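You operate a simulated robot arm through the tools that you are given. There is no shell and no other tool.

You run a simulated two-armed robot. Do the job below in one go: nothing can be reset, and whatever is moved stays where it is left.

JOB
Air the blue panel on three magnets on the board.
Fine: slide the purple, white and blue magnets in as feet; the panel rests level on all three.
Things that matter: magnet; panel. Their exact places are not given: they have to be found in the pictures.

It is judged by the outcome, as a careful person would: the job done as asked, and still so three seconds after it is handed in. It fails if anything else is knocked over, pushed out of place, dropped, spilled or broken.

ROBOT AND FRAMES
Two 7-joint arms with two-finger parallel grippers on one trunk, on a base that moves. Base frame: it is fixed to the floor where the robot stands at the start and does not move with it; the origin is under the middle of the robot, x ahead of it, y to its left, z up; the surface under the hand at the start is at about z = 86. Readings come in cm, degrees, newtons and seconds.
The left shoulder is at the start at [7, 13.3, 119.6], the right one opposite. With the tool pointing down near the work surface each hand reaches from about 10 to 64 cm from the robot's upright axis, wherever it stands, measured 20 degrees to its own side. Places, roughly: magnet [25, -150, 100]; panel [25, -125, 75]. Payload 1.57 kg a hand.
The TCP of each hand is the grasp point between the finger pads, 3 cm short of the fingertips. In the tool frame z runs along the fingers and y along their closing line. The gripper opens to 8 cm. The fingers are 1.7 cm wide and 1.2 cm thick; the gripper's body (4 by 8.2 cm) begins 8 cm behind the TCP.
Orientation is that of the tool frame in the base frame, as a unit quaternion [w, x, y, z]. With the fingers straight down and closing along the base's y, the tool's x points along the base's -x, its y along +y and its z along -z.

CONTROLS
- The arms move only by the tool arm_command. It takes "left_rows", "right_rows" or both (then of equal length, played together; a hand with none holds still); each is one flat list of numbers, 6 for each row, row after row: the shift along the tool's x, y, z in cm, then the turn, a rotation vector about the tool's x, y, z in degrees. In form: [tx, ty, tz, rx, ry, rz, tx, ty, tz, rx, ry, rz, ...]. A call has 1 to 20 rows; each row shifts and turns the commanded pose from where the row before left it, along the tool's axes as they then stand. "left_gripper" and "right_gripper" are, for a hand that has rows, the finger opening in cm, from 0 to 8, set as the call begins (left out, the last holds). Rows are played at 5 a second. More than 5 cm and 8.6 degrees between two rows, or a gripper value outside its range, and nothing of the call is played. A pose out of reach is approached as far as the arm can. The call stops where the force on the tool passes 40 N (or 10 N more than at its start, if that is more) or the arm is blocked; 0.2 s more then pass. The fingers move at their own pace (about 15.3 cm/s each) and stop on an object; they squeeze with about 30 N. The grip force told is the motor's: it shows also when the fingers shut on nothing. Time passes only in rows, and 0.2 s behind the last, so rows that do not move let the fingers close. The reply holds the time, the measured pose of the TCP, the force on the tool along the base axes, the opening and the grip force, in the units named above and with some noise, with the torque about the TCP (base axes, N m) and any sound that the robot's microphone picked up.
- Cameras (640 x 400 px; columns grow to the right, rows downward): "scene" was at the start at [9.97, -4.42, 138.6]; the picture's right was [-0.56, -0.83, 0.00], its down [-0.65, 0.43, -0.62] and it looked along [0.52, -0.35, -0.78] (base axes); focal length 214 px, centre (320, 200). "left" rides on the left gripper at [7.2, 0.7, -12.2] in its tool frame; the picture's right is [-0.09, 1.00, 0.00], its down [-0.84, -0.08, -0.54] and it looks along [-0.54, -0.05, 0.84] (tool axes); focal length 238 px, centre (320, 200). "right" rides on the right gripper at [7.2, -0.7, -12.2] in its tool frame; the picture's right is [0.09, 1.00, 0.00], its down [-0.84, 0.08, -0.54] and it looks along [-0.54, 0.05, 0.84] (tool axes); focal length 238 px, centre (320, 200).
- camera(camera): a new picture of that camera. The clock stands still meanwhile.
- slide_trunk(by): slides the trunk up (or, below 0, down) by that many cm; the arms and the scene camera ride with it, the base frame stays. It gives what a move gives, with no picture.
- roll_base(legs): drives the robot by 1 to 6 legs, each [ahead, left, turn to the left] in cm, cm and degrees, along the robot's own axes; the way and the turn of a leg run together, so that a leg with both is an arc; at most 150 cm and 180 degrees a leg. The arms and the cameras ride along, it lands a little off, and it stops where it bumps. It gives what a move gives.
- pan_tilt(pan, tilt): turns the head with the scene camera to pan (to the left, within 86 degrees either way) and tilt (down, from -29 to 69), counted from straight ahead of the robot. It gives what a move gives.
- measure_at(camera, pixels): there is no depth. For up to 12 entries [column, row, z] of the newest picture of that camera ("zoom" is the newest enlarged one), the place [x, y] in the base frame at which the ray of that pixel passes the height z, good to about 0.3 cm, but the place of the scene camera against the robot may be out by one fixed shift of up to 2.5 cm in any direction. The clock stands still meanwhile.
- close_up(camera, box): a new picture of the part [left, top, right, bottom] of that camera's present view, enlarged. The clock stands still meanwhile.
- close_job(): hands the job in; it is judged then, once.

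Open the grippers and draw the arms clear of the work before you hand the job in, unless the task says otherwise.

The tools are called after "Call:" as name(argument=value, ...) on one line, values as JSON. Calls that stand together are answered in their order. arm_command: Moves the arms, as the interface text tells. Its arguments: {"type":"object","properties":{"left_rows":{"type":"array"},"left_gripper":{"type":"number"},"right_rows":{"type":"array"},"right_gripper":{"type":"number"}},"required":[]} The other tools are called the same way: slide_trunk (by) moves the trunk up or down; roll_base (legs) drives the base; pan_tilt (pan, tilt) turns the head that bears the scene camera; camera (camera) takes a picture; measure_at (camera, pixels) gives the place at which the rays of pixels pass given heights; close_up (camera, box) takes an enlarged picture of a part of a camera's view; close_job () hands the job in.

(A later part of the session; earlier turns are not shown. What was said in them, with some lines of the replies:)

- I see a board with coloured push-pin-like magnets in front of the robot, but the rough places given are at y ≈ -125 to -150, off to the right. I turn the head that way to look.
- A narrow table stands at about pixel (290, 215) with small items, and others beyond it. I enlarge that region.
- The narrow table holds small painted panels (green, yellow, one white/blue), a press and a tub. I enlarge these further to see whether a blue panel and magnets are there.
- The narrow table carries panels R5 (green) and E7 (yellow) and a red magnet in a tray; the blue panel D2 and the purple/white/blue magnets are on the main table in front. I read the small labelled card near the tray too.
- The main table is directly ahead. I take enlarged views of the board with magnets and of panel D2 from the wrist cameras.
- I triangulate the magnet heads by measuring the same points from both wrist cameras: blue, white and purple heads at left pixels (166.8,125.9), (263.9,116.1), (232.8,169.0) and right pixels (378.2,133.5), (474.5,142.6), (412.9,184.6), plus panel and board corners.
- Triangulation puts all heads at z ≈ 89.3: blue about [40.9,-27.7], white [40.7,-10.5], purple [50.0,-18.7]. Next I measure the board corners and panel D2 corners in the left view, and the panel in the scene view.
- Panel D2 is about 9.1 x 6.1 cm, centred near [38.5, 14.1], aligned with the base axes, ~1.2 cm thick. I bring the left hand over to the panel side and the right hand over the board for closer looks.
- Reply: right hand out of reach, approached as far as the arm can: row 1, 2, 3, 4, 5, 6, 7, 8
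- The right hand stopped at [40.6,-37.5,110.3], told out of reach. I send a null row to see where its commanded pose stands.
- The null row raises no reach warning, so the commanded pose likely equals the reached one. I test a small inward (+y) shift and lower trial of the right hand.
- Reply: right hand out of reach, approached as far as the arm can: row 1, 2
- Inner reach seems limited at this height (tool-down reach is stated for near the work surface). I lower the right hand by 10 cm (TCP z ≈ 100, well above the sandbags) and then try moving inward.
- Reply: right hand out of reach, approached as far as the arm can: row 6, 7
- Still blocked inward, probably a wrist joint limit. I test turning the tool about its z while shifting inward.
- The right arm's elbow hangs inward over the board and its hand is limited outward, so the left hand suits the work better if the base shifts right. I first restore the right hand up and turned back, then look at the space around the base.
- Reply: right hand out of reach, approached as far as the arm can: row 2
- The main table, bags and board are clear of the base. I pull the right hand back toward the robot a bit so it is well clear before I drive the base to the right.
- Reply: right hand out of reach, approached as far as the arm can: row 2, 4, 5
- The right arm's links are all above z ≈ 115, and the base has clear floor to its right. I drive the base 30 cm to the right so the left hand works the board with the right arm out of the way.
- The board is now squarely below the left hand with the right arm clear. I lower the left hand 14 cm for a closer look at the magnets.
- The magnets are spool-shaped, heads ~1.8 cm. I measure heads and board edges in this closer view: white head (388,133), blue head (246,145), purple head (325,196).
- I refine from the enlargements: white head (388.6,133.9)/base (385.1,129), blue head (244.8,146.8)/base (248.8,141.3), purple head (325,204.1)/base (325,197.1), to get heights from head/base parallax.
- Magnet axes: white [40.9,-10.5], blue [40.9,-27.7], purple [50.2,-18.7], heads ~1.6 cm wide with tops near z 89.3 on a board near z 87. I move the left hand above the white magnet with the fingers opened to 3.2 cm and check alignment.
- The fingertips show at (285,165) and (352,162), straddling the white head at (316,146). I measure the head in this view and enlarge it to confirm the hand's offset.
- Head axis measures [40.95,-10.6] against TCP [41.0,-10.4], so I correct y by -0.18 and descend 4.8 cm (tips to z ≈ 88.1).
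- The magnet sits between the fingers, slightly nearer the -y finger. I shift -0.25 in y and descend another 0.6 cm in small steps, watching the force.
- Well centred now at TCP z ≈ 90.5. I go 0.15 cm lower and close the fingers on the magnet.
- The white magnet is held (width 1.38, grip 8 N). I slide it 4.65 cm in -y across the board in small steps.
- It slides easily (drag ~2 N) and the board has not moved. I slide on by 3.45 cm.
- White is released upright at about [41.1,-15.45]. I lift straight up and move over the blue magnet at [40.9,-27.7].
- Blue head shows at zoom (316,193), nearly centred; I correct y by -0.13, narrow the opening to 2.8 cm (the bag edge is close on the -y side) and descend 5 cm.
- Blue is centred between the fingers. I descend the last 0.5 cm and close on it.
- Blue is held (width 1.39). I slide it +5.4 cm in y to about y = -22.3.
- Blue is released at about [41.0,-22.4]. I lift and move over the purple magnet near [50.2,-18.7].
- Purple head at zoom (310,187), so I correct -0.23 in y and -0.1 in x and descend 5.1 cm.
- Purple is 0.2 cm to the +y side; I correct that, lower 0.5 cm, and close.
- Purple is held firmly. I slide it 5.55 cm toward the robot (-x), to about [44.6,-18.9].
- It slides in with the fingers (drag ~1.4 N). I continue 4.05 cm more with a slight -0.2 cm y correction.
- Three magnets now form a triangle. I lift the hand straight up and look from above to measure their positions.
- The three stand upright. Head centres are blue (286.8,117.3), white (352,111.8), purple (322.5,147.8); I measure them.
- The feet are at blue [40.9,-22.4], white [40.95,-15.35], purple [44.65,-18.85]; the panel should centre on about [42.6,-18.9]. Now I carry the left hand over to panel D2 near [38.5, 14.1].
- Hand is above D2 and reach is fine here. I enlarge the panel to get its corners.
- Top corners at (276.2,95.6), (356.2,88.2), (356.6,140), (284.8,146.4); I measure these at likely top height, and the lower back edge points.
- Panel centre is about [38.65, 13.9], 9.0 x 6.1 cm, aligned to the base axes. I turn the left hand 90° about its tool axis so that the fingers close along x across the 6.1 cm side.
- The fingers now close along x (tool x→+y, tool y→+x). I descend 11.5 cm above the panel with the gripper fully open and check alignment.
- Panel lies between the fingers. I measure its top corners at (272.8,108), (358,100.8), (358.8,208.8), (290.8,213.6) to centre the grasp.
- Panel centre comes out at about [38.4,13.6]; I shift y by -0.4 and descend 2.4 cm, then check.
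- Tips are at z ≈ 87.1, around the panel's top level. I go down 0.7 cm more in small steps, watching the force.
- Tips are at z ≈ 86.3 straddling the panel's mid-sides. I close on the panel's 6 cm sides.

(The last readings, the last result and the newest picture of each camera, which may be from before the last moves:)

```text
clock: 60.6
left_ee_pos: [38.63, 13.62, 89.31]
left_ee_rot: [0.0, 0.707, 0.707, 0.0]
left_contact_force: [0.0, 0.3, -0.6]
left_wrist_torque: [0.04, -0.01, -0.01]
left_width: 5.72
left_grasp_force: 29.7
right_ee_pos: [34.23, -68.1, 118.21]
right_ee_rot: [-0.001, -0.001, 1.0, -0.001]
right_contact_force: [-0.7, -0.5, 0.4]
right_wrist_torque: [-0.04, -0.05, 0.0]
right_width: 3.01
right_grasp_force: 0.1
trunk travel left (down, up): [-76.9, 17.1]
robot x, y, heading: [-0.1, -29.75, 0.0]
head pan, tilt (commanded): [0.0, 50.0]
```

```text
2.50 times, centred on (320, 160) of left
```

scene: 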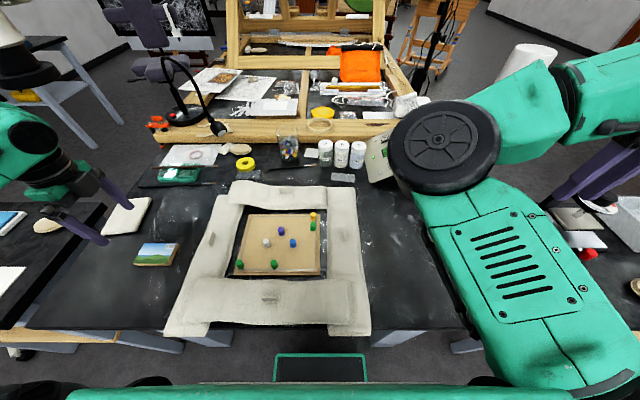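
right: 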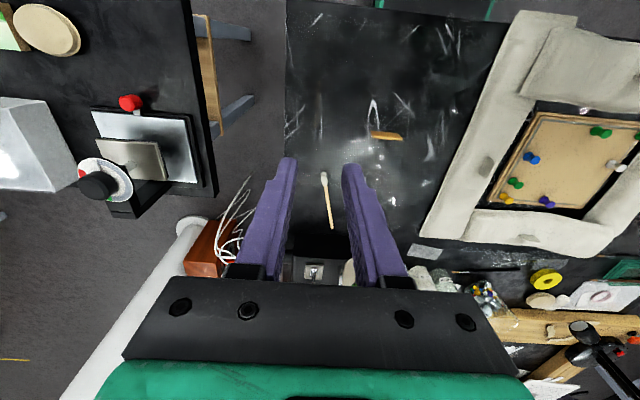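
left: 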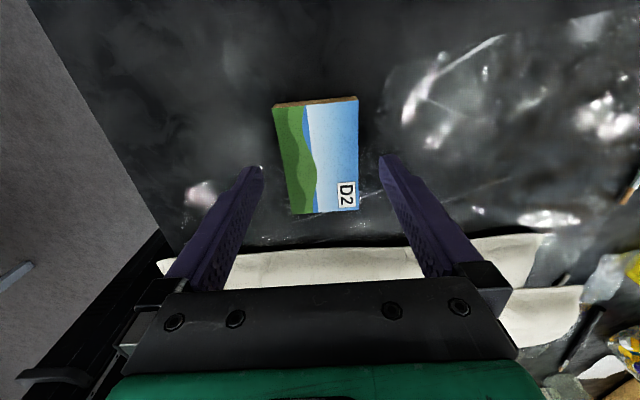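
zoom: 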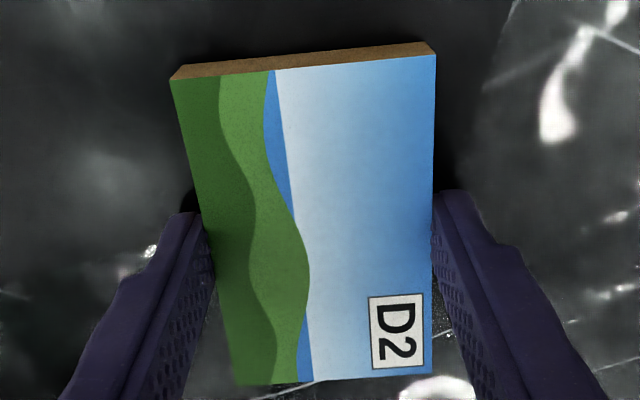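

The panel is gripped (width 5.72, 29.7 N). I measure its corners to know the offset of its centre from the TCP, then lift it a little.

Call:
camera(camera="left")

Call:
measure_at(camera="left", pixels=[[260, 112, 87.2], [366.4, 102, 87.2], [364.8, 228.8, 87.2], [287.2, 234, 87.2], [260, 112, 87.2], [366.4, 102, 87.2], [364.8, 228.8, 87.2], [287.2, 234, 87.2]])

Call:
arm_command(left_rows=[0, 0, -0.4, 0, 0, 0, 0, 0, -0.8, 0, 0, 0, 0, 0, -1.5, 0, 0, 0, 0, 0, -1.5, 0, 0, 0, 0, 0, 0, 0, 0, 0])

Call:
camera(camera="left")

Call:
camera(camera="scene")

```text
taken
```

left: 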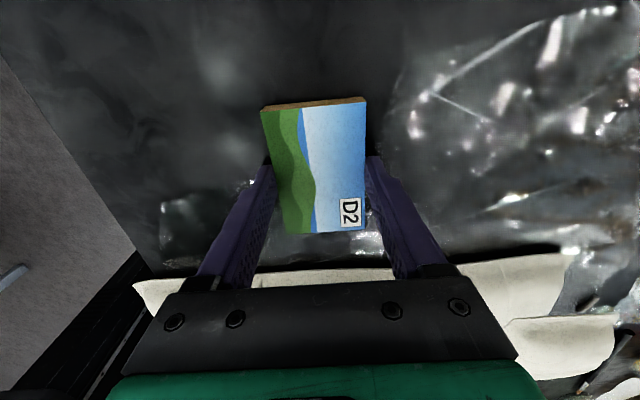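

```text
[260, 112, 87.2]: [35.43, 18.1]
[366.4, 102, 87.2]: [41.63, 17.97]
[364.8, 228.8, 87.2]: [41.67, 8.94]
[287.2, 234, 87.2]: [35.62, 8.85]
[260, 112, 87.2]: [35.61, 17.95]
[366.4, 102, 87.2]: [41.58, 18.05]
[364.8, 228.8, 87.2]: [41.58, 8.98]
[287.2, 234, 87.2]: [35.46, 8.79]
```

```text
clock: 61.8
left_ee_pos: [38.66, 13.81, 93.49]
left_ee_rot: [0.001, 0.707, 0.708, 0.001]
left_contact_force: [-1.1, 0.2, -0.3]
left_wrist_torque: [-0.01, 0.04, 0.0]
left_width: 5.75
left_grasp_force: 16.5
right_ee_pos: [34.08, -68.09, 118.18]
right_ee_rot: [0.0, -0.001, 1.0, -0.001]
right_contact_force: [0.0, -0.4, 0.1]
right_wrist_torque: [0.04, 0.0, 0.03]
right_width: 2.99
right_grasp_force: 0.1
trunk travel left (down, up): [-76.9, 17.1]
robot x, y, heading: [-0.12, -29.72, 0.0]
head pan, tilt (commanded): [0.0, 50.0]
```

```text
taken
```

left: 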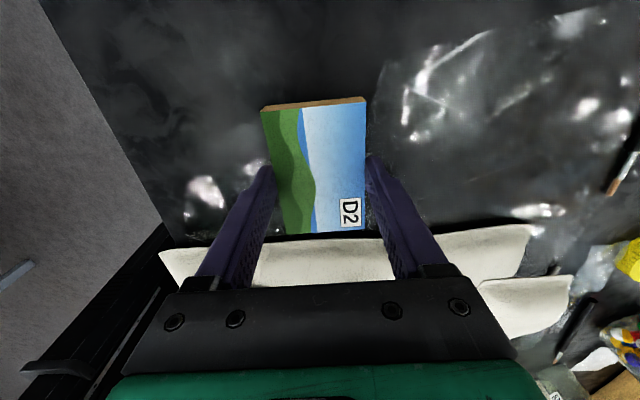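

```text
taken
```

scene: 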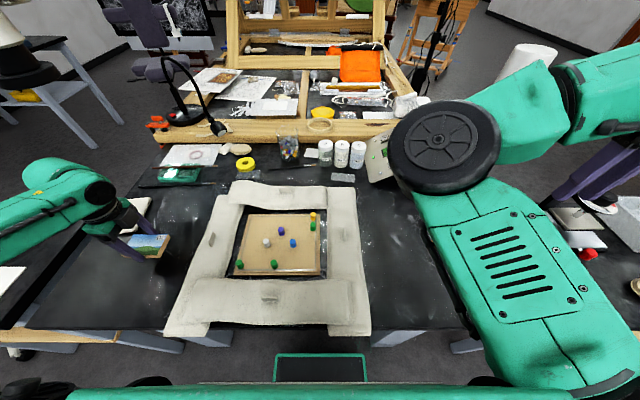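

The panel is held level, lifted. I firm the grip slightly, raise it to TCP z ≈ 100 to clear bags and magnets, and carry it toward the board centre in moderate steps.

Call:
arm_command(left_rows=[0, 0, -1.5, 0, 0, 0, 0, 0, -1.5, 0, 0, 0, 0, 0, -1.5, 0, 0, 0, 0, 0, -2.0, 0, 0, 0, -2.5, 0.28, 0, 0, 0, 0, -2.5, 0.28, 0, 0, 0, 0, -2.5, 0.28, 0, 0, 0, 0, -2.5, 0.28, 0, 0, 0, 0, -2.5, 0.28, 0, 0, 0, 0, -2.5, 0.28, 0, 0, 0, 0, -2.5, 0.28, 0, 0, 0, 0, -2.5, 0.28, 0, 0, 0, 0, -2.5, 0.28, 0, 0, 0, 0, -2.5, 0.28, 0, 0, 0, 0, -2.5, 0.28, 0, 0, 0, 0, -2.5, 0.28, 0, 0, 0, 0, -2.5, 0.28, 0, 0, 0, 0, 0, 0, 0, 0, 0, 0], left_gripper=5.4)

Call:
camera(camera="left")

Call:
camera(camera="scene")

```text
clock: 65.6
left_ee_pos: [42.32, -18.9, 100.0]
left_ee_rot: [0.0, 0.706, 0.708, 0.0]
left_contact_force: [-1.3, 0.1, -0.4]
left_wrist_torque: [-0.03, 0.0, 0.02]
left_width: 5.69
left_grasp_force: 30.1
right_ee_pos: [34.19, -68.15, 118.25]
right_ee_rot: [0.0, -0.001, 1.0, -0.001]
right_contact_force: [0.3, -0.4, 1.2]
right_wrist_torque: [-0.02, -0.04, -0.02]
right_width: 3.02
right_grasp_force: 0.0
trunk travel left (down, up): [-76.9, 17.1]
robot x, y, heading: [-0.11, -29.68, 0.1]
head pan, tilt (commanded): [0.0, 50.0]
```

```text
taken
```

left: 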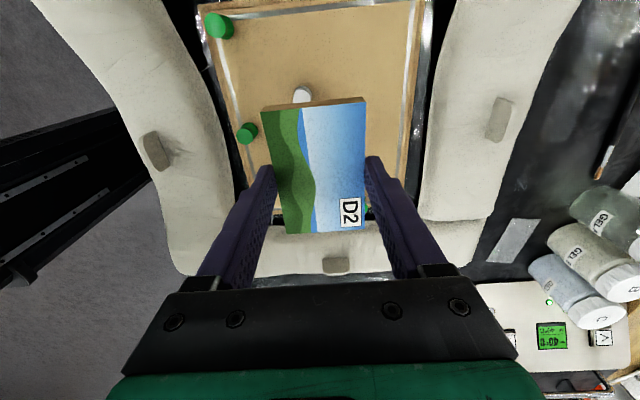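

```text
taken
```

scene: 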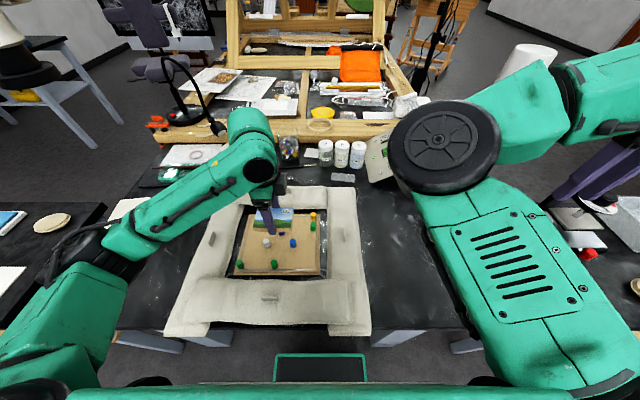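

White shows at (303,95) just past the panel's +y edge in the left view. I lower the panel to about 2.5 cm above the heads and check from the scene camera.

Call:
arm_command(left_rows=[0, 0, 1.2, 0, 0, 0, 0, 0, 1.2, 0, 0, 0, 0, 0, 1.2, 0, 0, 0, 0, 0, 1.2, 0, 0, 0, 0, 0, 0, 0, 0, 0])

Call:
close_up(camera="scene", box=[216, 190, 344, 290])

Call:
close_up(camera="left", box=[192, 80, 448, 240])

Call:
camera(camera="right")

```text
clock: 66.8
left_ee_pos: [42.24, -18.76, 95.09]
left_ee_rot: [0.001, 0.706, 0.708, -0.001]
left_contact_force: [0.1, -0.3, -0.5]
left_wrist_torque: [0.0, 0.01, 0.0]
left_width: 5.68
left_grasp_force: 30.2
right_ee_pos: [34.17, -68.21, 118.16]
right_ee_rot: [0.0, 0.0, 1.0, -0.001]
right_contact_force: [0.0, -0.8, 1.1]
right_wrist_torque: [0.02, 0.0, 0.01]
right_width: 3.0
right_grasp_force: 0.0
trunk travel left (down, up): [-76.9, 17.1]
robot x, y, heading: [0.27, -29.79, 0.2]
head pan, tilt (commanded): [0.0, 50.0]
```

```text
4.00 times, centred on (280, 240) of scene
```

zoom: 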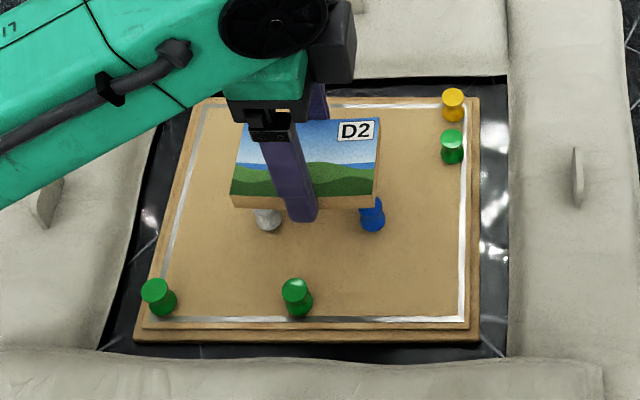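

```text
2.50 times, centred on (320, 160) of left
```

zoom: 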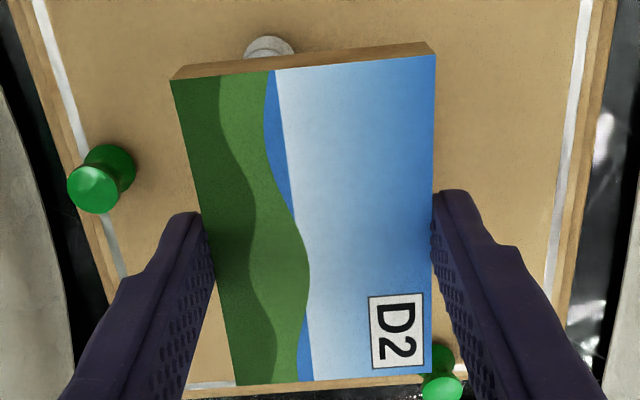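

```text
taken
```

right: 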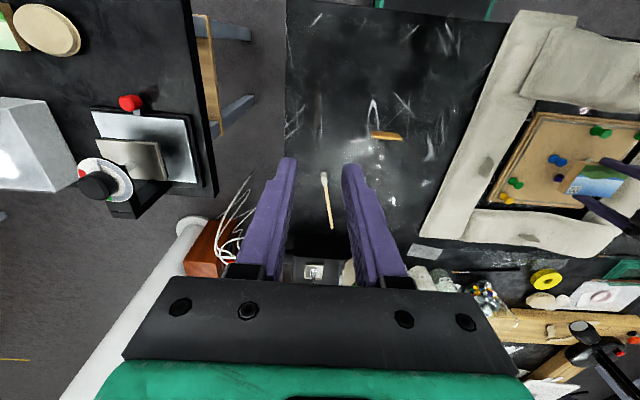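

From the scene view the panel sits above the feet, with white (268,220 zoom) and blue (372,212 zoom) under its near edge. I measure panel edges and the earlier foot pixels in the same scene frame to compare.

Call:
measure_at(camera="zoom", pixels=[[170, 78, 87.2]])

Call:
measure_at(camera="scene", pixels=[[257.8, 238.5, 93.0], [294, 238.3, 93.0], [295, 219.5, 93.0], [258.3, 242, 91.8], [293.6, 241.8, 91.8], [266.3, 243, 89.3], [293.2, 243, 89.3], [281.2, 230.8, 89.3]])

```text
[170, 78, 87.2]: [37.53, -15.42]
```

```text
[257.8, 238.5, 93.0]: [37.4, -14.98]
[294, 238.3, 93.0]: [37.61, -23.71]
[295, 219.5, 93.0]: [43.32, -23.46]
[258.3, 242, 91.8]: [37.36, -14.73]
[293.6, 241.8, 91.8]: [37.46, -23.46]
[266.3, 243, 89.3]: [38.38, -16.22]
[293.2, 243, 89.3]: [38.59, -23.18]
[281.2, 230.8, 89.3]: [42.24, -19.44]
```

Comparing in the scene frame, the feet's mid-y looks ~0.5 cm more to -y than the panel's centre. I cross-check with the left camera, where white's outer rim shows past the panel's +y edge.

Call:
close_up(camera="left", box=[256, 80, 384, 160])

Call:
measure_at(camera="left", pixels=[[300, 94.6, 87.3], [261, 112, 93.0], [366.4, 102.8, 93.0], [365, 229, 93.0], [287.2, 234, 93.0], [264, 107, 91.8], [362, 97, 91.8]])

Call:
close_up(camera="scene", box=[248, 210, 312, 250])

```text
5.00 times, centred on (320, 120) of left
```

zoom: 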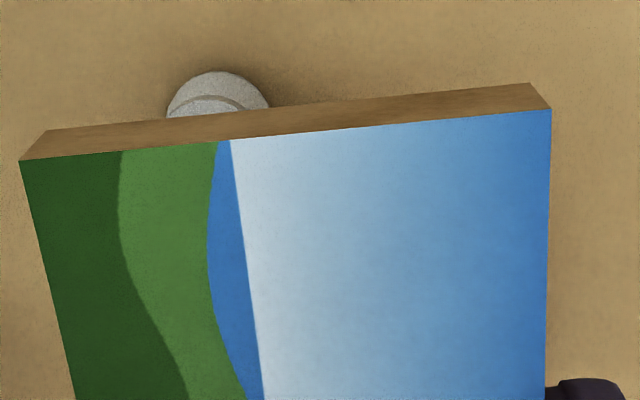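

```text
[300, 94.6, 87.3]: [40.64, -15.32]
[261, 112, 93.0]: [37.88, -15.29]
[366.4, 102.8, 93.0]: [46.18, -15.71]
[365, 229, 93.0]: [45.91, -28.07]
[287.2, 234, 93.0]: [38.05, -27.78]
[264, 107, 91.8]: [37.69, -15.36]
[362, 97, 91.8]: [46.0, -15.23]
```

```text
10.00 times, centred on (280, 230) of scene
```

zoom: 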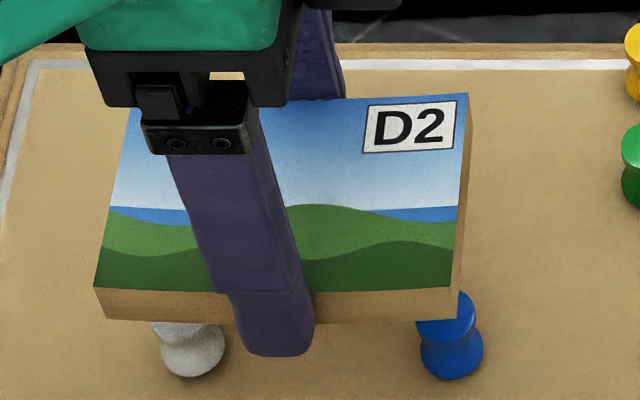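

The newest full left picture was older, so I retake it at this pose and re-measure white's rim and the panel corners there.

Call:
camera(camera="left")

Call:
measure_at(camera="left", pixels=[[299.5, 94.5, 87.3], [260.2, 112, 93.0], [366.4, 102, 93.0], [365, 229, 93.0], [287.2, 234, 93.0], [265, 106.2, 91.8], [362, 96.7, 91.8], [299.5, 94.5, 87.3], [366.4, 102, 93.0], [287.2, 234, 93.0]])

Call:
camera(camera="scene")

Call:
measure_at(camera="scene", pixels=[[257.3, 238.8, 93.0], [293.1, 238.8, 93.0], [294.8, 219.3, 93.0], [258.5, 242, 91.8], [293.7, 241.9, 91.8], [267.2, 247.4, 87.0], [293.2, 247.4, 87.0]])

```text
taken
```

left: 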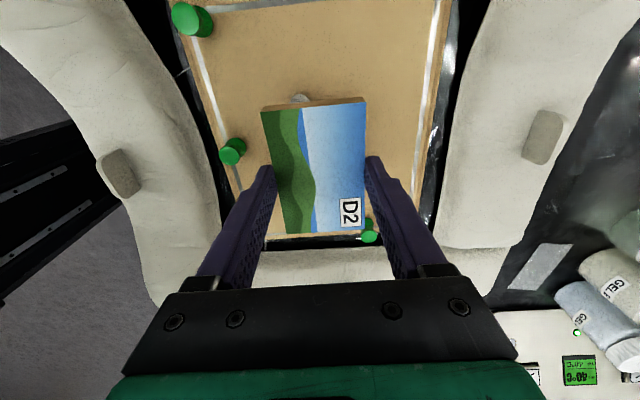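

```text
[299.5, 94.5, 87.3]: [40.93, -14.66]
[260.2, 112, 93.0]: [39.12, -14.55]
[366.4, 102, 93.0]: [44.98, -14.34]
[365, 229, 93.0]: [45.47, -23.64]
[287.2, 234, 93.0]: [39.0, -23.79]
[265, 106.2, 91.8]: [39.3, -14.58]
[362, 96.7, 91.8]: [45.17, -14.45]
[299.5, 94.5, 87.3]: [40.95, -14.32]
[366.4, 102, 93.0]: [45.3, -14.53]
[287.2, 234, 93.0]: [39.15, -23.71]
```

```text
taken
```

scene: 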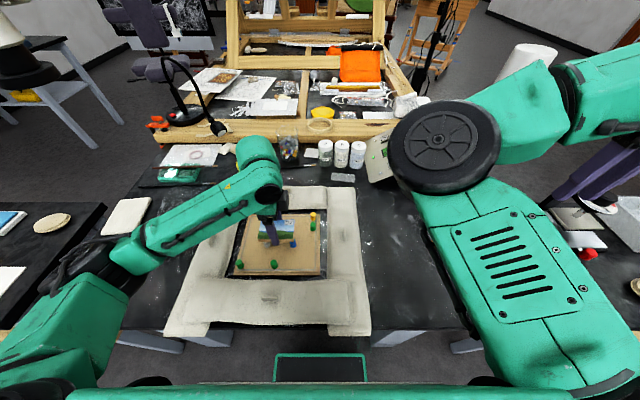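

```text
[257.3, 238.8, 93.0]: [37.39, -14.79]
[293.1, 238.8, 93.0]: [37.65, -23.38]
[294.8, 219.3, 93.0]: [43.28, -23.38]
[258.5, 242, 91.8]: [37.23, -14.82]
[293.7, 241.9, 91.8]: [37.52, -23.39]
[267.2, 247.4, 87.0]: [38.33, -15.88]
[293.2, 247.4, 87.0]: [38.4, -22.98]
```

Both views agree within noise: y is good to ~0.2 cm; in x the panel should go ~0.4 cm further (white x ≈ 40.94, panel near edge 39.1). I shift +0.4 in x, -0.1 in y and descend 1.7 cm.

Call:
arm_command(left_rows=[-0.1, 0.4, 0, 0, 0, 0, 0, 0, 0.5, 0, 0, 0, 0, 0, 0.5, 0, 0, 0, 0, 0, 0.4, 0, 0, 0, 0, 0, 0.3, 0, 0, 0, 0, 0, 0, 0, 0, 0])

Call:
camera(camera="left")

Call:
close_up(camera="scene", box=[248, 215, 312, 255])

Call:
close_up(camera="right", box=[512, 120, 640, 220])

```text
clock: 68.2
left_ee_pos: [42.55, -18.87, 93.4]
left_ee_rot: [0.0, 0.707, 0.707, 0.0]
left_contact_force: [-0.2, -0.4, -1.1]
left_wrist_torque: [0.02, 0.03, -0.01]
left_width: 5.7
left_grasp_force: 29.9
right_ee_pos: [34.09, -68.23, 118.14]
right_ee_rot: [-0.001, -0.001, 1.0, 0.0]
right_contact_force: [-0.1, 0.2, -0.6]
right_wrist_torque: [-0.02, 0.0, -0.04]
right_width: 3.02
right_grasp_force: 0.1
trunk travel left (down, up): [-76.9, 17.1]
robot x, y, heading: [0.3, -29.62, 0.1]
head pan, tilt (commanded): [0.0, 50.0]
```

```text
taken
```

left: 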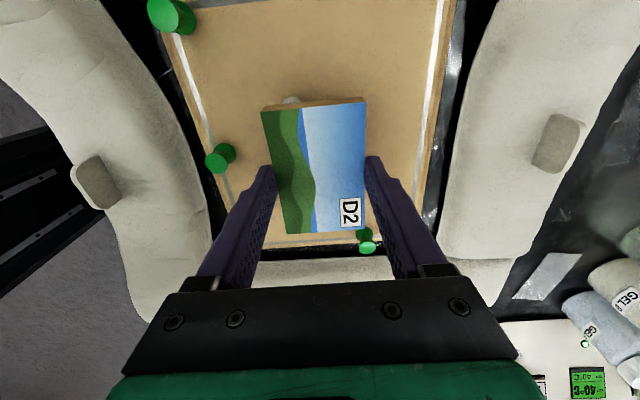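

```text
10.00 times, centred on (280, 235) of scene
```

zoom: 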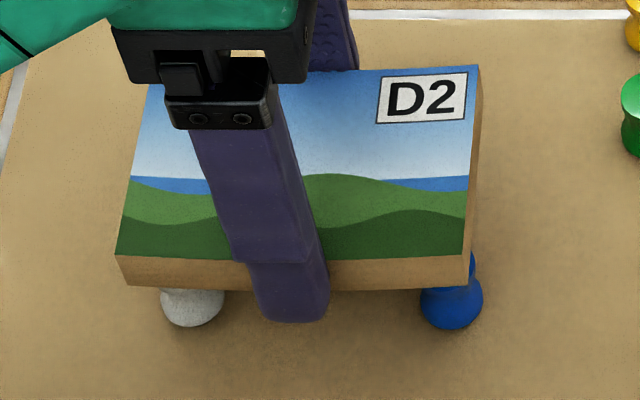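

```text
4.00 times, centred on (576, 170) of right
```

zoom: 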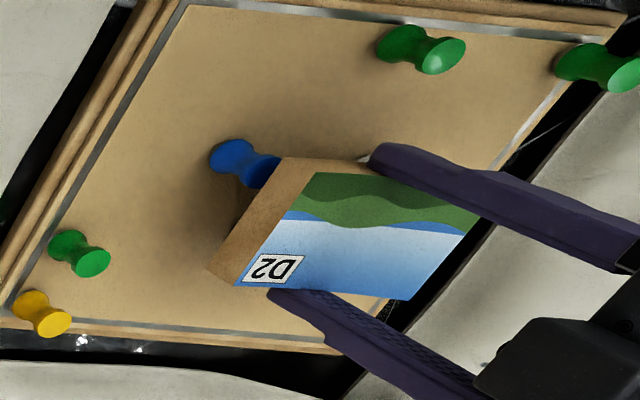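

Scene and right views both suggest the panel should go ~0.25 cm further to -y (blue sits a little close to the -y edge). I make that shift and lower 0.4 cm.

Call:
arm_command(left_rows=[-0.25, 0, 0, 0, 0, 0, 0, 0, 0.1, 0, 0, 0, 0, 0, 0.1, 0, 0, 0, 0, 0, 0.1, 0, 0, 0, 0, 0, 0.1, 0, 0, 0, 0, 0, 0, 0, 0, 0])

Call:
close_up(camera="right", box=[544, 140, 624, 190])

Call:
close_up(camera="scene", box=[248, 215, 312, 255])

```text
clock: 69.6
left_ee_pos: [42.72, -19.14, 92.98]
left_ee_rot: [0.0, 0.707, 0.707, 0.0]
left_contact_force: [0.1, -0.1, -0.6]
left_wrist_torque: [0.0, -0.01, 0.04]
left_width: 5.69
left_grasp_force: 30.4
right_ee_pos: [34.18, -68.15, 118.16]
right_ee_rot: [0.0, -0.001, 1.0, 0.0]
right_contact_force: [0.6, 0.5, -0.3]
right_wrist_torque: [-0.01, -0.02, -0.01]
right_width: 3.01
right_grasp_force: 0.0
trunk travel left (down, up): [-76.9, 17.1]
robot x, y, heading: [0.14, -29.54, 0.0]
head pan, tilt (commanded): [0.0, 50.0]
```

```text
8.00 times, centred on (584, 165) of right
```

zoom: 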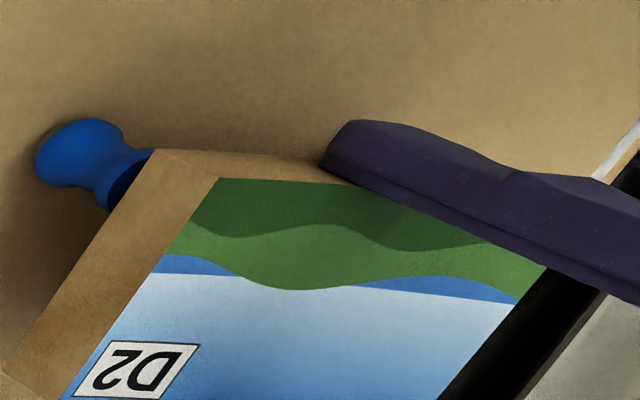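

```text
10.00 times, centred on (280, 235) of scene
```

zoom: 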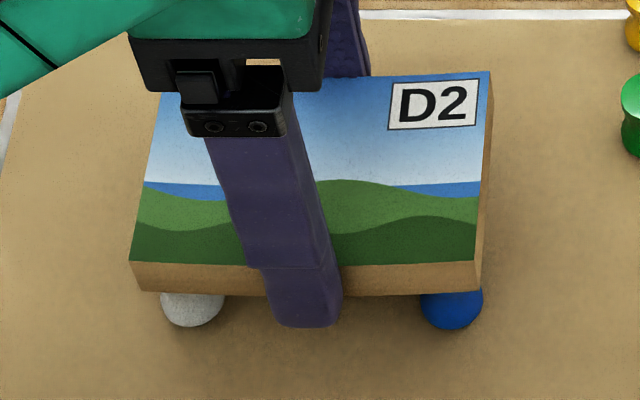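

The panel is now centred over white and blue in the scene view. I lower in 0.1 cm steps, watching the vertical force.

Call:
arm_command(left_rows=[0, 0, 0.1, 0, 0, 0, 0, 0, 0.1, 0, 0, 0, 0, 0, 0, 0, 0, 0])

Call:
close_up(camera="right", box=[544, 140, 624, 190])

```text
clock: 70.4
left_ee_pos: [42.63, -19.19, 92.95]
left_ee_rot: [0.0, 0.707, 0.707, 0.0]
left_contact_force: [0.3, 0.3, -0.7]
left_wrist_torque: [0.0, 0.01, 0.02]
left_width: 5.69
left_grasp_force: 30.1
right_ee_pos: [34.15, -68.24, 118.15]
right_ee_rot: [0.001, -0.001, 1.0, 0.0]
right_contact_force: [-0.5, 0.3, -0.3]
right_wrist_torque: [0.01, 0.03, 0.0]
right_width: 3.02
right_grasp_force: 0.1
trunk travel left (down, up): [-76.9, 17.1]
robot x, y, heading: [0.37, -29.95, -0.2]
head pan, tilt (commanded): [0.0, 50.0]
```

```text
8.00 times, centred on (584, 165) of right
```

zoom: 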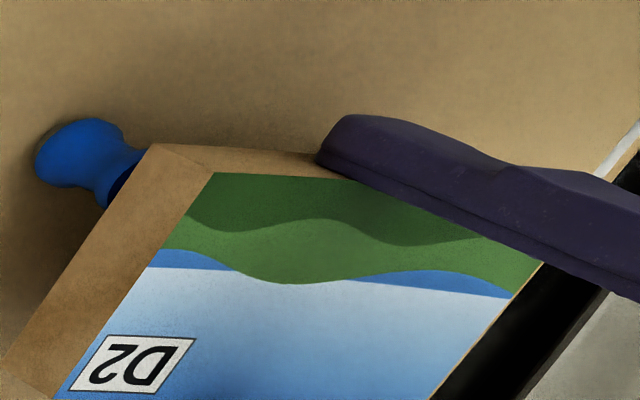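

No contact yet (Fz ≈ -0.7, the panel's weight/noise). I continue down two more 0.1 cm steps.

Call:
arm_command(left_rows=[0, 0, 0.1, 0, 0, 0, 0, 0, 0.1, 0, 0, 0, 0, 0, 0, 0, 0, 0])

Call:
close_up(camera="right", box=[544, 140, 624, 190])

```text
clock: 71.2
left_ee_pos: [42.52, -19.09, 92.84]
left_ee_rot: [0.001, 0.706, 0.708, 0.001]
left_contact_force: [1.4, 0.2, 14.0]
left_wrist_torque: [0.1, 0.03, -0.01]
left_width: 5.71
left_grasp_force: 29.7
right_ee_pos: [33.94, -68.23, 118.32]
right_ee_rot: [0.001, -0.001, 1.0, 0.0]
right_contact_force: [0.6, 0.3, -0.1]
right_wrist_torque: [-0.02, -0.02, -0.03]
right_width: 2.99
right_grasp_force: 0.1
trunk travel left (down, up): [-76.9, 17.1]
robot x, y, heading: [-0.0, -29.96, -0.2]
head pan, tilt (commanded): [0.0, 50.0]
```

```text
8.00 times, centred on (584, 165) of right
```

zoom: 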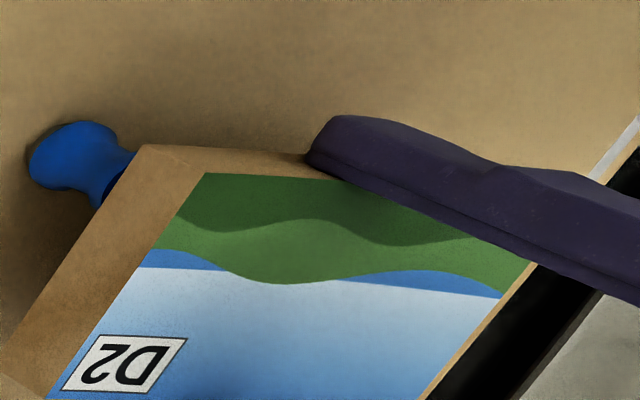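

Contact made: Fz = 14 N on the feet. I back off 0.08 cm to relax the pressure, then open the fingers gently in stages.

Call:
arm_command(left_rows=[0, 0, -0.07, 0, 0, 0, 0, 0, 0, 0, 0, 0])

Call:
close_up(camera="scene", box=[248, 215, 312, 255])

```text
clock: 71.8
left_ee_pos: [42.57, -19.23, 92.85]
left_ee_rot: [0.001, 0.706, 0.708, 0.001]
left_contact_force: [1.8, -0.3, 10.8]
left_wrist_torque: [0.05, 0.0, 0.0]
left_width: 5.69
left_grasp_force: 30.1
right_ee_pos: [34.07, -68.2, 118.12]
right_ee_rot: [0.001, -0.001, 1.0, 0.0]
right_contact_force: [-0.1, -0.1, 0.1]
right_wrist_torque: [0.02, 0.0, -0.04]
right_width: 3.02
right_grasp_force: 0.0
trunk travel left (down, up): [-76.9, 17.1]
robot x, y, heading: [-0.11, -30.07, 0.2]
head pan, tilt (commanded): [0.0, 50.0]
```

```text
10.00 times, centred on (280, 235) of scene
```

zoom: 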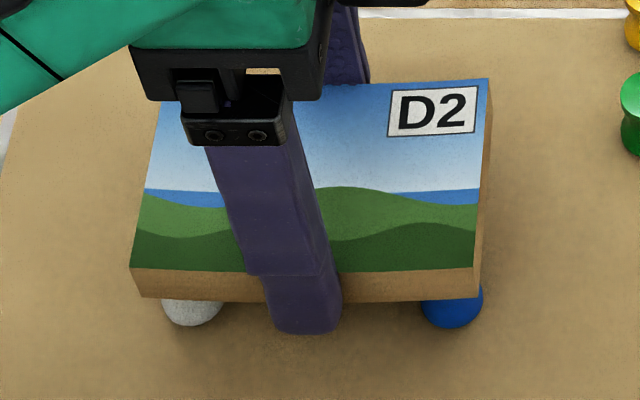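

Still 10.8 N; I raise a further 0.15 cm to nearly unload.

Call:
arm_command(left_rows=[0, 0, -0.08, 0, 0, 0, 0, 0, -0.05, 0, 0, 0, 0, 0, 0, 0, 0, 0])

```text
clock: 72.6
left_ee_pos: [42.45, -19.15, 92.79]
left_ee_rot: [-0.001, 0.707, 0.707, -0.001]
left_contact_force: [0.7, -0.1, 0.8]
left_wrist_torque: [0.01, 0.0, -0.04]
left_width: 5.72
left_grasp_force: 30.5
right_ee_pos: [34.22, -68.21, 118.23]
right_ee_rot: [0.0, -0.001, 1.0, 0.0]
right_contact_force: [-0.9, -0.4, -0.4]
right_wrist_torque: [0.01, 0.01, -0.01]
right_width: 2.99
right_grasp_force: 0.1
trunk travel left (down, up): [-76.9, 17.1]
robot x, y, heading: [-0.05, -30.16, 0.3]
head pan, tilt (commanded): [0.0, 50.0]
```

Force is near zero, the panel just touching the feet. I lower 0.02 cm and open the fingers in small stages.

Call:
arm_command(left_rows=[0, 0, 0.02, 0, 0, 0, 0, 0, 0, 0, 0, 0], left_gripper=5.7)

Call:
arm_command(left_rows=[0, 0, 0, 0, 0, 0, 0, 0, 0, 0, 0, 0], left_gripper=5.95)

Call:
arm_command(left_rows=[0, 0, 0, 0, 0, 0, 0, 0, 0, 0, 0, 0], left_gripper=6.4)

Call:
close_up(camera="scene", box=[248, 215, 312, 255])

Call:
close_up(camera="right", box=[544, 140, 624, 190])

```text
clock: 73.2
left_ee_pos: [42.65, -19.04, 92.89]
left_ee_rot: [0.0, 0.706, 0.708, 0.0]
left_contact_force: [-0.9, 0.0, -0.8]
left_wrist_torque: [0.01, 0.03, 0.02]
left_width: 5.8
left_grasp_force: 0.3
right_ee_pos: [34.16, -68.26, 118.17]
right_ee_rot: [0.001, -0.001, 1.0, 0.0]
right_contact_force: [1.4, 0.3, 0.0]
right_wrist_torque: [-0.07, 0.04, -0.04]
right_width: 3.03
right_grasp_force: 0.0
trunk travel left (down, up): [-76.9, 17.1]
robot x, y, heading: [-0.38, -29.82, 0.0]
head pan, tilt (commanded): [0.0, 50.0]
```

```text
clock: 73.8
left_ee_pos: [42.62, -19.12, 92.82]
left_ee_rot: [0.0, 0.706, 0.708, 0.0]
left_contact_force: [0.4, 0.2, -0.5]
left_wrist_torque: [0.01, -0.03, 0.01]
left_width: 5.93
left_grasp_force: 0.0
right_ee_pos: [34.16, -68.12, 118.09]
right_ee_rot: [0.0, -0.001, 1.0, 0.0]
right_contact_force: [0.7, 0.4, 0.4]
right_wrist_torque: [0.0, 0.02, 0.0]
right_width: 2.99
right_grasp_force: 0.1
trunk travel left (down, up): [-76.9, 17.1]
robot x, y, heading: [-0.06, -29.55, -0.3]
head pan, tilt (commanded): [0.0, 50.0]
```

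```text
clock: 74.4
left_ee_pos: [42.51, -18.97, 92.89]
left_ee_rot: [-0.001, 0.706, 0.708, 0.0]
left_contact_force: [0.5, 0.1, 0.1]
left_wrist_torque: [0.0, 0.01, 0.02]
left_width: 6.4
left_grasp_force: 0.2
right_ee_pos: [34.2, -68.14, 118.19]
right_ee_rot: [0.001, -0.001, 1.0, -0.001]
right_contact_force: [-0.3, 0.0, -0.6]
right_wrist_torque: [-0.02, 0.01, 0.01]
right_width: 3.01
right_grasp_force: 0.0
trunk travel left (down, up): [-76.9, 17.1]
robot x, y, heading: [0.22, -30.1, 0.0]
head pan, tilt (commanded): [0.0, 50.0]
```

```text
10.00 times, centred on (280, 235) of scene
```

zoom: 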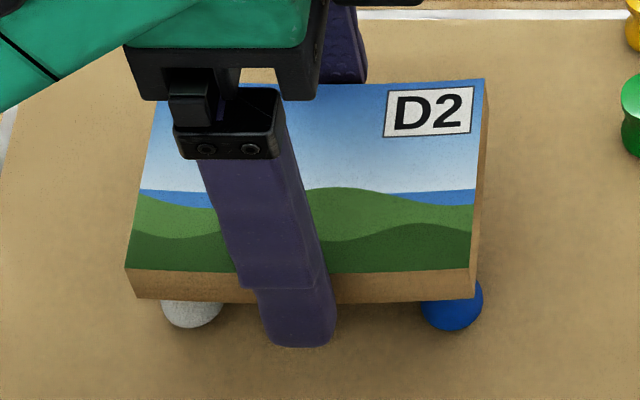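

```text
8.00 times, centred on (584, 165) of right
```

zoom: 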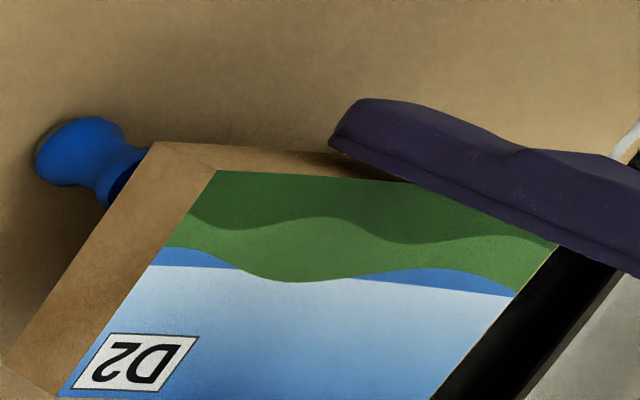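

The panel stays level on the feet. I open the fingers to 8 cm and raise the hand straight up slowly.

Call:
arm_command(left_rows=[0, 0, 0, 0, 0, 0, 0, 0, 0, 0, 0, 0], left_gripper=7.6)

Call:
arm_command(left_rows=[0, 0, -0.5, 0, 0, 0, 0, 0, -0.5, 0, 0, 0, 0, 0, -0.8, 0, 0, 0, 0, 0, -1, 0, 0, 0, 0, 0, -1.5, 0, 0, 0, 0, 0, -2, 0, 0, 0, 0, 0, -2, 0, 0, 0, 0, 0, -2, 0, 0, 0, 0, 0, -2, 0, 0, 0, 0, 0, 0, 0, 0, 0])

Call:
camera(camera="left")

Call:
close_up(camera="scene", box=[248, 215, 312, 255])

Call:
close_up(camera="right", box=[544, 140, 640, 200])

```text
clock: 75.0
left_ee_pos: [42.66, -19.01, 92.82]
left_ee_rot: [0.0, 0.706, 0.708, 0.0]
left_contact_force: [-0.3, -0.7, -0.8]
left_wrist_torque: [0.02, 0.0, -0.04]
left_width: 7.61
left_grasp_force: 0.0
right_ee_pos: [34.26, -68.18, 118.15]
right_ee_rot: [0.0, 0.0, 1.0, 0.0]
right_contact_force: [1.1, -0.4, 1.2]
right_wrist_torque: [-0.02, -0.01, -0.02]
right_width: 3.0
right_grasp_force: 0.1
trunk travel left (down, up): [-76.9, 17.1]
robot x, y, heading: [-0.23, -29.87, -0.0]
head pan, tilt (commanded): [0.0, 50.0]
```

```text
clock: 77.2
left_ee_pos: [42.81, -19.03, 105.11]
left_ee_rot: [0.0, 0.707, 0.708, 0.0]
left_contact_force: [-0.1, -0.2, -0.3]
left_wrist_torque: [0.0, 0.0, 0.0]
left_width: 7.61
left_grasp_force: 0.1
right_ee_pos: [34.18, -68.1, 118.2]
right_ee_rot: [0.0, -0.001, 1.0, -0.001]
right_contact_force: [-0.7, -0.3, -0.2]
right_wrist_torque: [-0.02, 0.03, 0.0]
right_width: 3.02
right_grasp_force: 0.0
trunk travel left (down, up): [-76.9, 17.1]
robot x, y, heading: [0.16, -29.5, -0.2]
head pan, tilt (commanded): [0.0, 50.0]
```

```text
taken
```

left: 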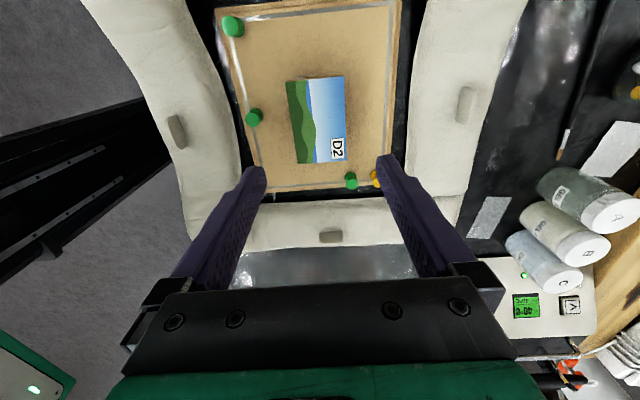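

```text
10.00 times, centred on (280, 235) of scene
```

zoom: 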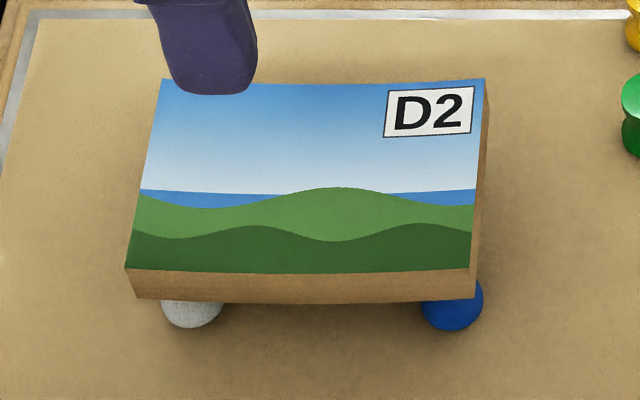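

```text
6.67 times, centred on (592, 170) of right
```

zoom: 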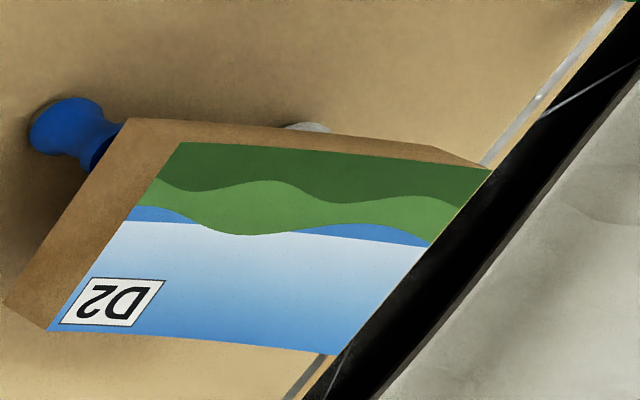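

The panel sits on the feet, free of the hand. I check level by measuring its top corners from this left view, and move the arm off after.

Call:
close_up(camera="left", box=[272, 70, 368, 170])

Call:
close_up(camera="scene", box=[232, 190, 328, 280])

```text
4.00 times, centred on (320, 120) of left
```

zoom: 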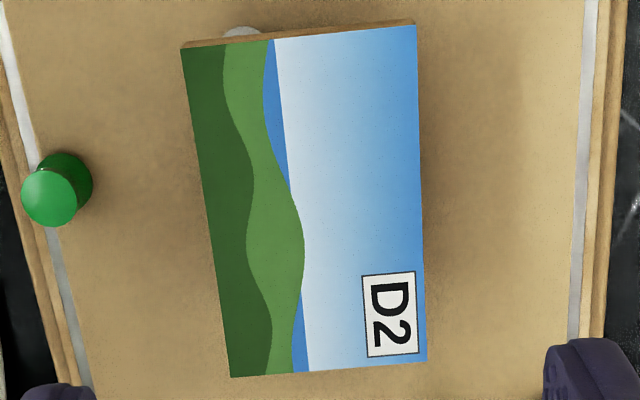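

```text
4.44 times, centred on (280, 235) of scene
```

zoom: 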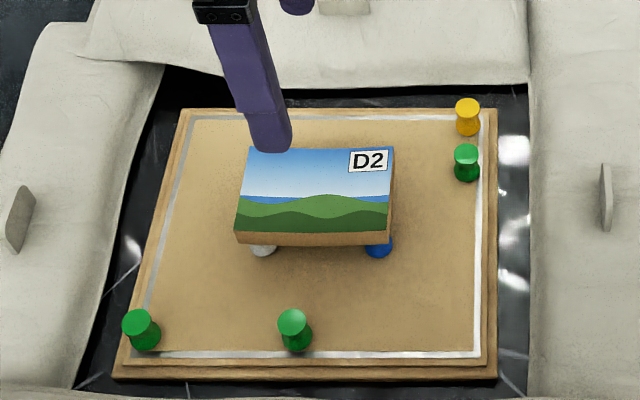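

I measure the four top corners at (285.3,82), (344,76.5), (346.8,160.3), (297.5,164.3) at z 90.6 to see whether they give the true 9.1 x 6.1 rectangle.

Call:
measure_at(camera="left", pixels=[[285.3, 82, 90.6], [344, 76.5, 90.6], [346.8, 160.3, 90.6], [297.5, 164.3, 90.6], [285.3, 82, 90.6], [344, 76.5, 90.6], [346.8, 160.3, 90.6], [297.5, 164.3, 90.6]])

```text
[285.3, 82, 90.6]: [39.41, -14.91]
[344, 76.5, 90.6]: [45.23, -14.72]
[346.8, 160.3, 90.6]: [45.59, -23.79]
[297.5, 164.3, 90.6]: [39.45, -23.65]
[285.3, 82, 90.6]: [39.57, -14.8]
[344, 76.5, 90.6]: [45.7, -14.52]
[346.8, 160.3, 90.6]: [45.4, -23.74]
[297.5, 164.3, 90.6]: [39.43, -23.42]
```

The corners give 6.0 x 9.0 cm at one height, centred at [42.5,-19.2], so the panel is level over all three feet. I draw the left hand up and away to the left.

Call:
arm_command(left_rows=[0, 0, -2, 0, 0, 0, 0, 0, -2, 0, 0, 0, 0, 0, -2, 0, 0, 0, 0, 0, -2, 0, 0, 0, 0, 0, -2, 0, 0, 0, 2.5, 0, 0, 0, 0, 0, 2.5, 0, 0, 0, 0, 0, 2.5, 0, 0, 0, 0, 0, 2.5, 0, 0, 0, 0, 0, 2.5, 0, 0, 0, 0, 0, 2.5, 0, 0, 0, 0, 0, 2.5, 0, 0, 0, 0, 0, 2.5, 0, 0, 0, 0, 0, 2.5, 0, 0, 0, 0, 0, 2.5, 0, 0, 0, 0, 0, 0, 0, 0, 0, 0, 0], left_gripper=8)

Call:
camera(camera="left")

Call:
camera(camera="scene")

Call:
close_up(camera="scene", box=[232, 190, 328, 280])

```text
clock: 80.6
left_ee_pos: [42.6, 5.79, 115.03]
left_ee_rot: [0.0, 0.707, 0.708, 0.0]
left_contact_force: [-0.1, -0.1, -0.7]
left_wrist_torque: [0.01, -0.01, 0.04]
left_width: 7.99
left_grasp_force: 0.0
right_ee_pos: [34.07, -68.23, 118.1]
right_ee_rot: [-0.001, 0.0, 1.0, 0.0]
right_contact_force: [-0.1, 0.0, -0.2]
right_wrist_torque: [0.03, 0.0, 0.0]
right_width: 2.99
right_grasp_force: 0.1
trunk travel left (down, up): [-76.9, 17.1]
robot x, y, heading: [0.25, -29.65, 0.1]
head pan, tilt (commanded): [0.0, 50.0]
```

```text
taken
```

left: 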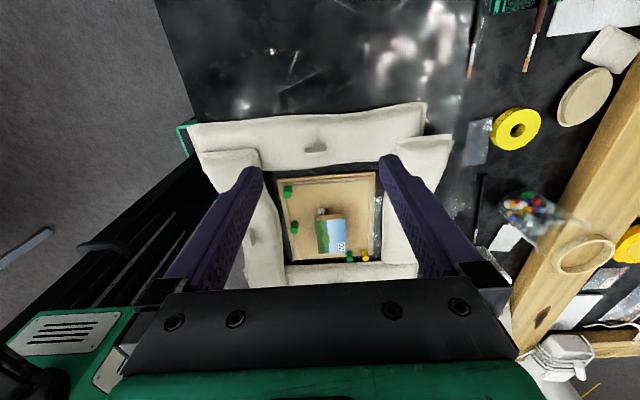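

```text
taken
```

scene: 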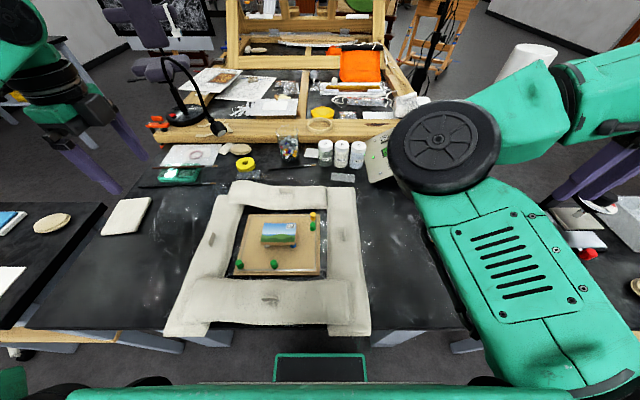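

```text
4.44 times, centred on (280, 235) of scene
```

zoom: 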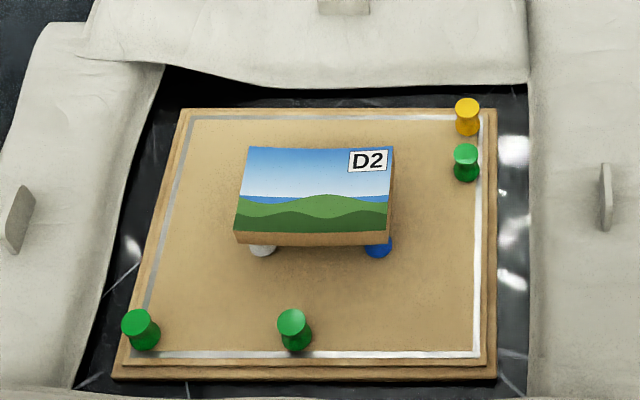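

Everything stands: panel D2 level on its feet, other magnets and board undisturbed. I check it once from the side in the left view and open the right gripper fully.

Call:
close_up(camera="left", box=[270, 165, 390, 270])

Call:
arm_command(right_rows=[0, 0, 0, 0, 0, 0, 0, 0, 0, 0, 0, 0, 0, 0, 0, 0, 0, 0, 0, 0, 0, 0, 0, 0, 0, 0, 0, 0, 0, 0], right_gripper=8)

Call:
close_up(camera="scene", box=[248, 215, 312, 255])

```text
3.81 times, centred on (330, 218) of left
```

zoom: 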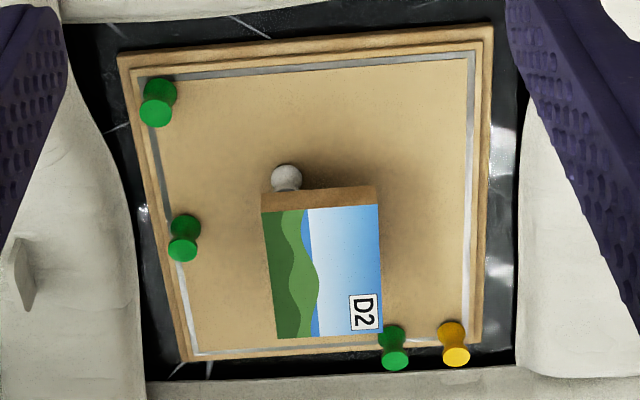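

```text
clock: 81.8
left_ee_pos: [42.59, 5.89, 115.05]
left_ee_rot: [0.0, 0.706, 0.708, 0.0]
left_contact_force: [0.4, 0.3, 0.2]
left_wrist_torque: [0.02, 0.01, -0.04]
left_width: 8.04
left_grasp_force: 0.1
right_ee_pos: [34.19, -68.14, 118.2]
right_ee_rot: [0.0, 0.0, 1.0, 0.0]
right_contact_force: [-0.3, -0.3, 0.6]
right_wrist_torque: [0.02, 0.01, -0.01]
right_width: 7.98
right_grasp_force: 0.1
trunk travel left (down, up): [-76.9, 17.1]
robot x, y, heading: [-0.03, -29.84, -0.0]
head pan, tilt (commanded): [0.0, 50.0]
```

```text
10.00 times, centred on (280, 235) of scene
```

zoom: 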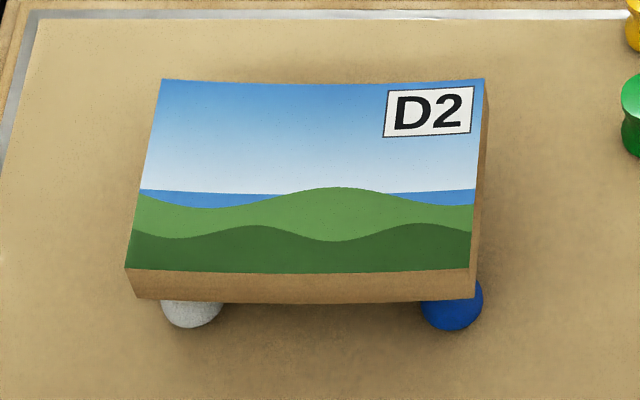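

The panel has not moved since release, rests level on white, blue and purple, and both arms are clear with grippers open. I hand the job in.

Call:
close_job()

```text
The job is handed in.
```

The blue panel (D2) is resting level on the purple, white and blue magnets on the board, and I've handed the job in.

- **Magnets:** I slid each one in from the board's edge. They form a triangle, about 7 cm between white and blue, with purple about 4 cm behind them.
- **Panel:** I picked D2 up by its sides and set it on all three. Its top corners measured as a true rectangle at one height, so it looks level. It hadn't moved when I checked again about 5 seconds after lifting the hand away.
- **Not checked by eye:** Purple ended up under the far edge, so none of my pictures show it under the panel. The level readings and the even force when the panel touched down both suggest it is carrying weight.
- **Everything else:** The board, the green and yellow magnets and the sandbags look undisturbed. To reach the board I drove the robot 30 cm to the right, and it is still there. Both grippers are open and both arms are clear.

The rough places given in the job pointed to the side table, but it only held a red magnet and the green and yellow panels. I used the matching items on the main table instead.
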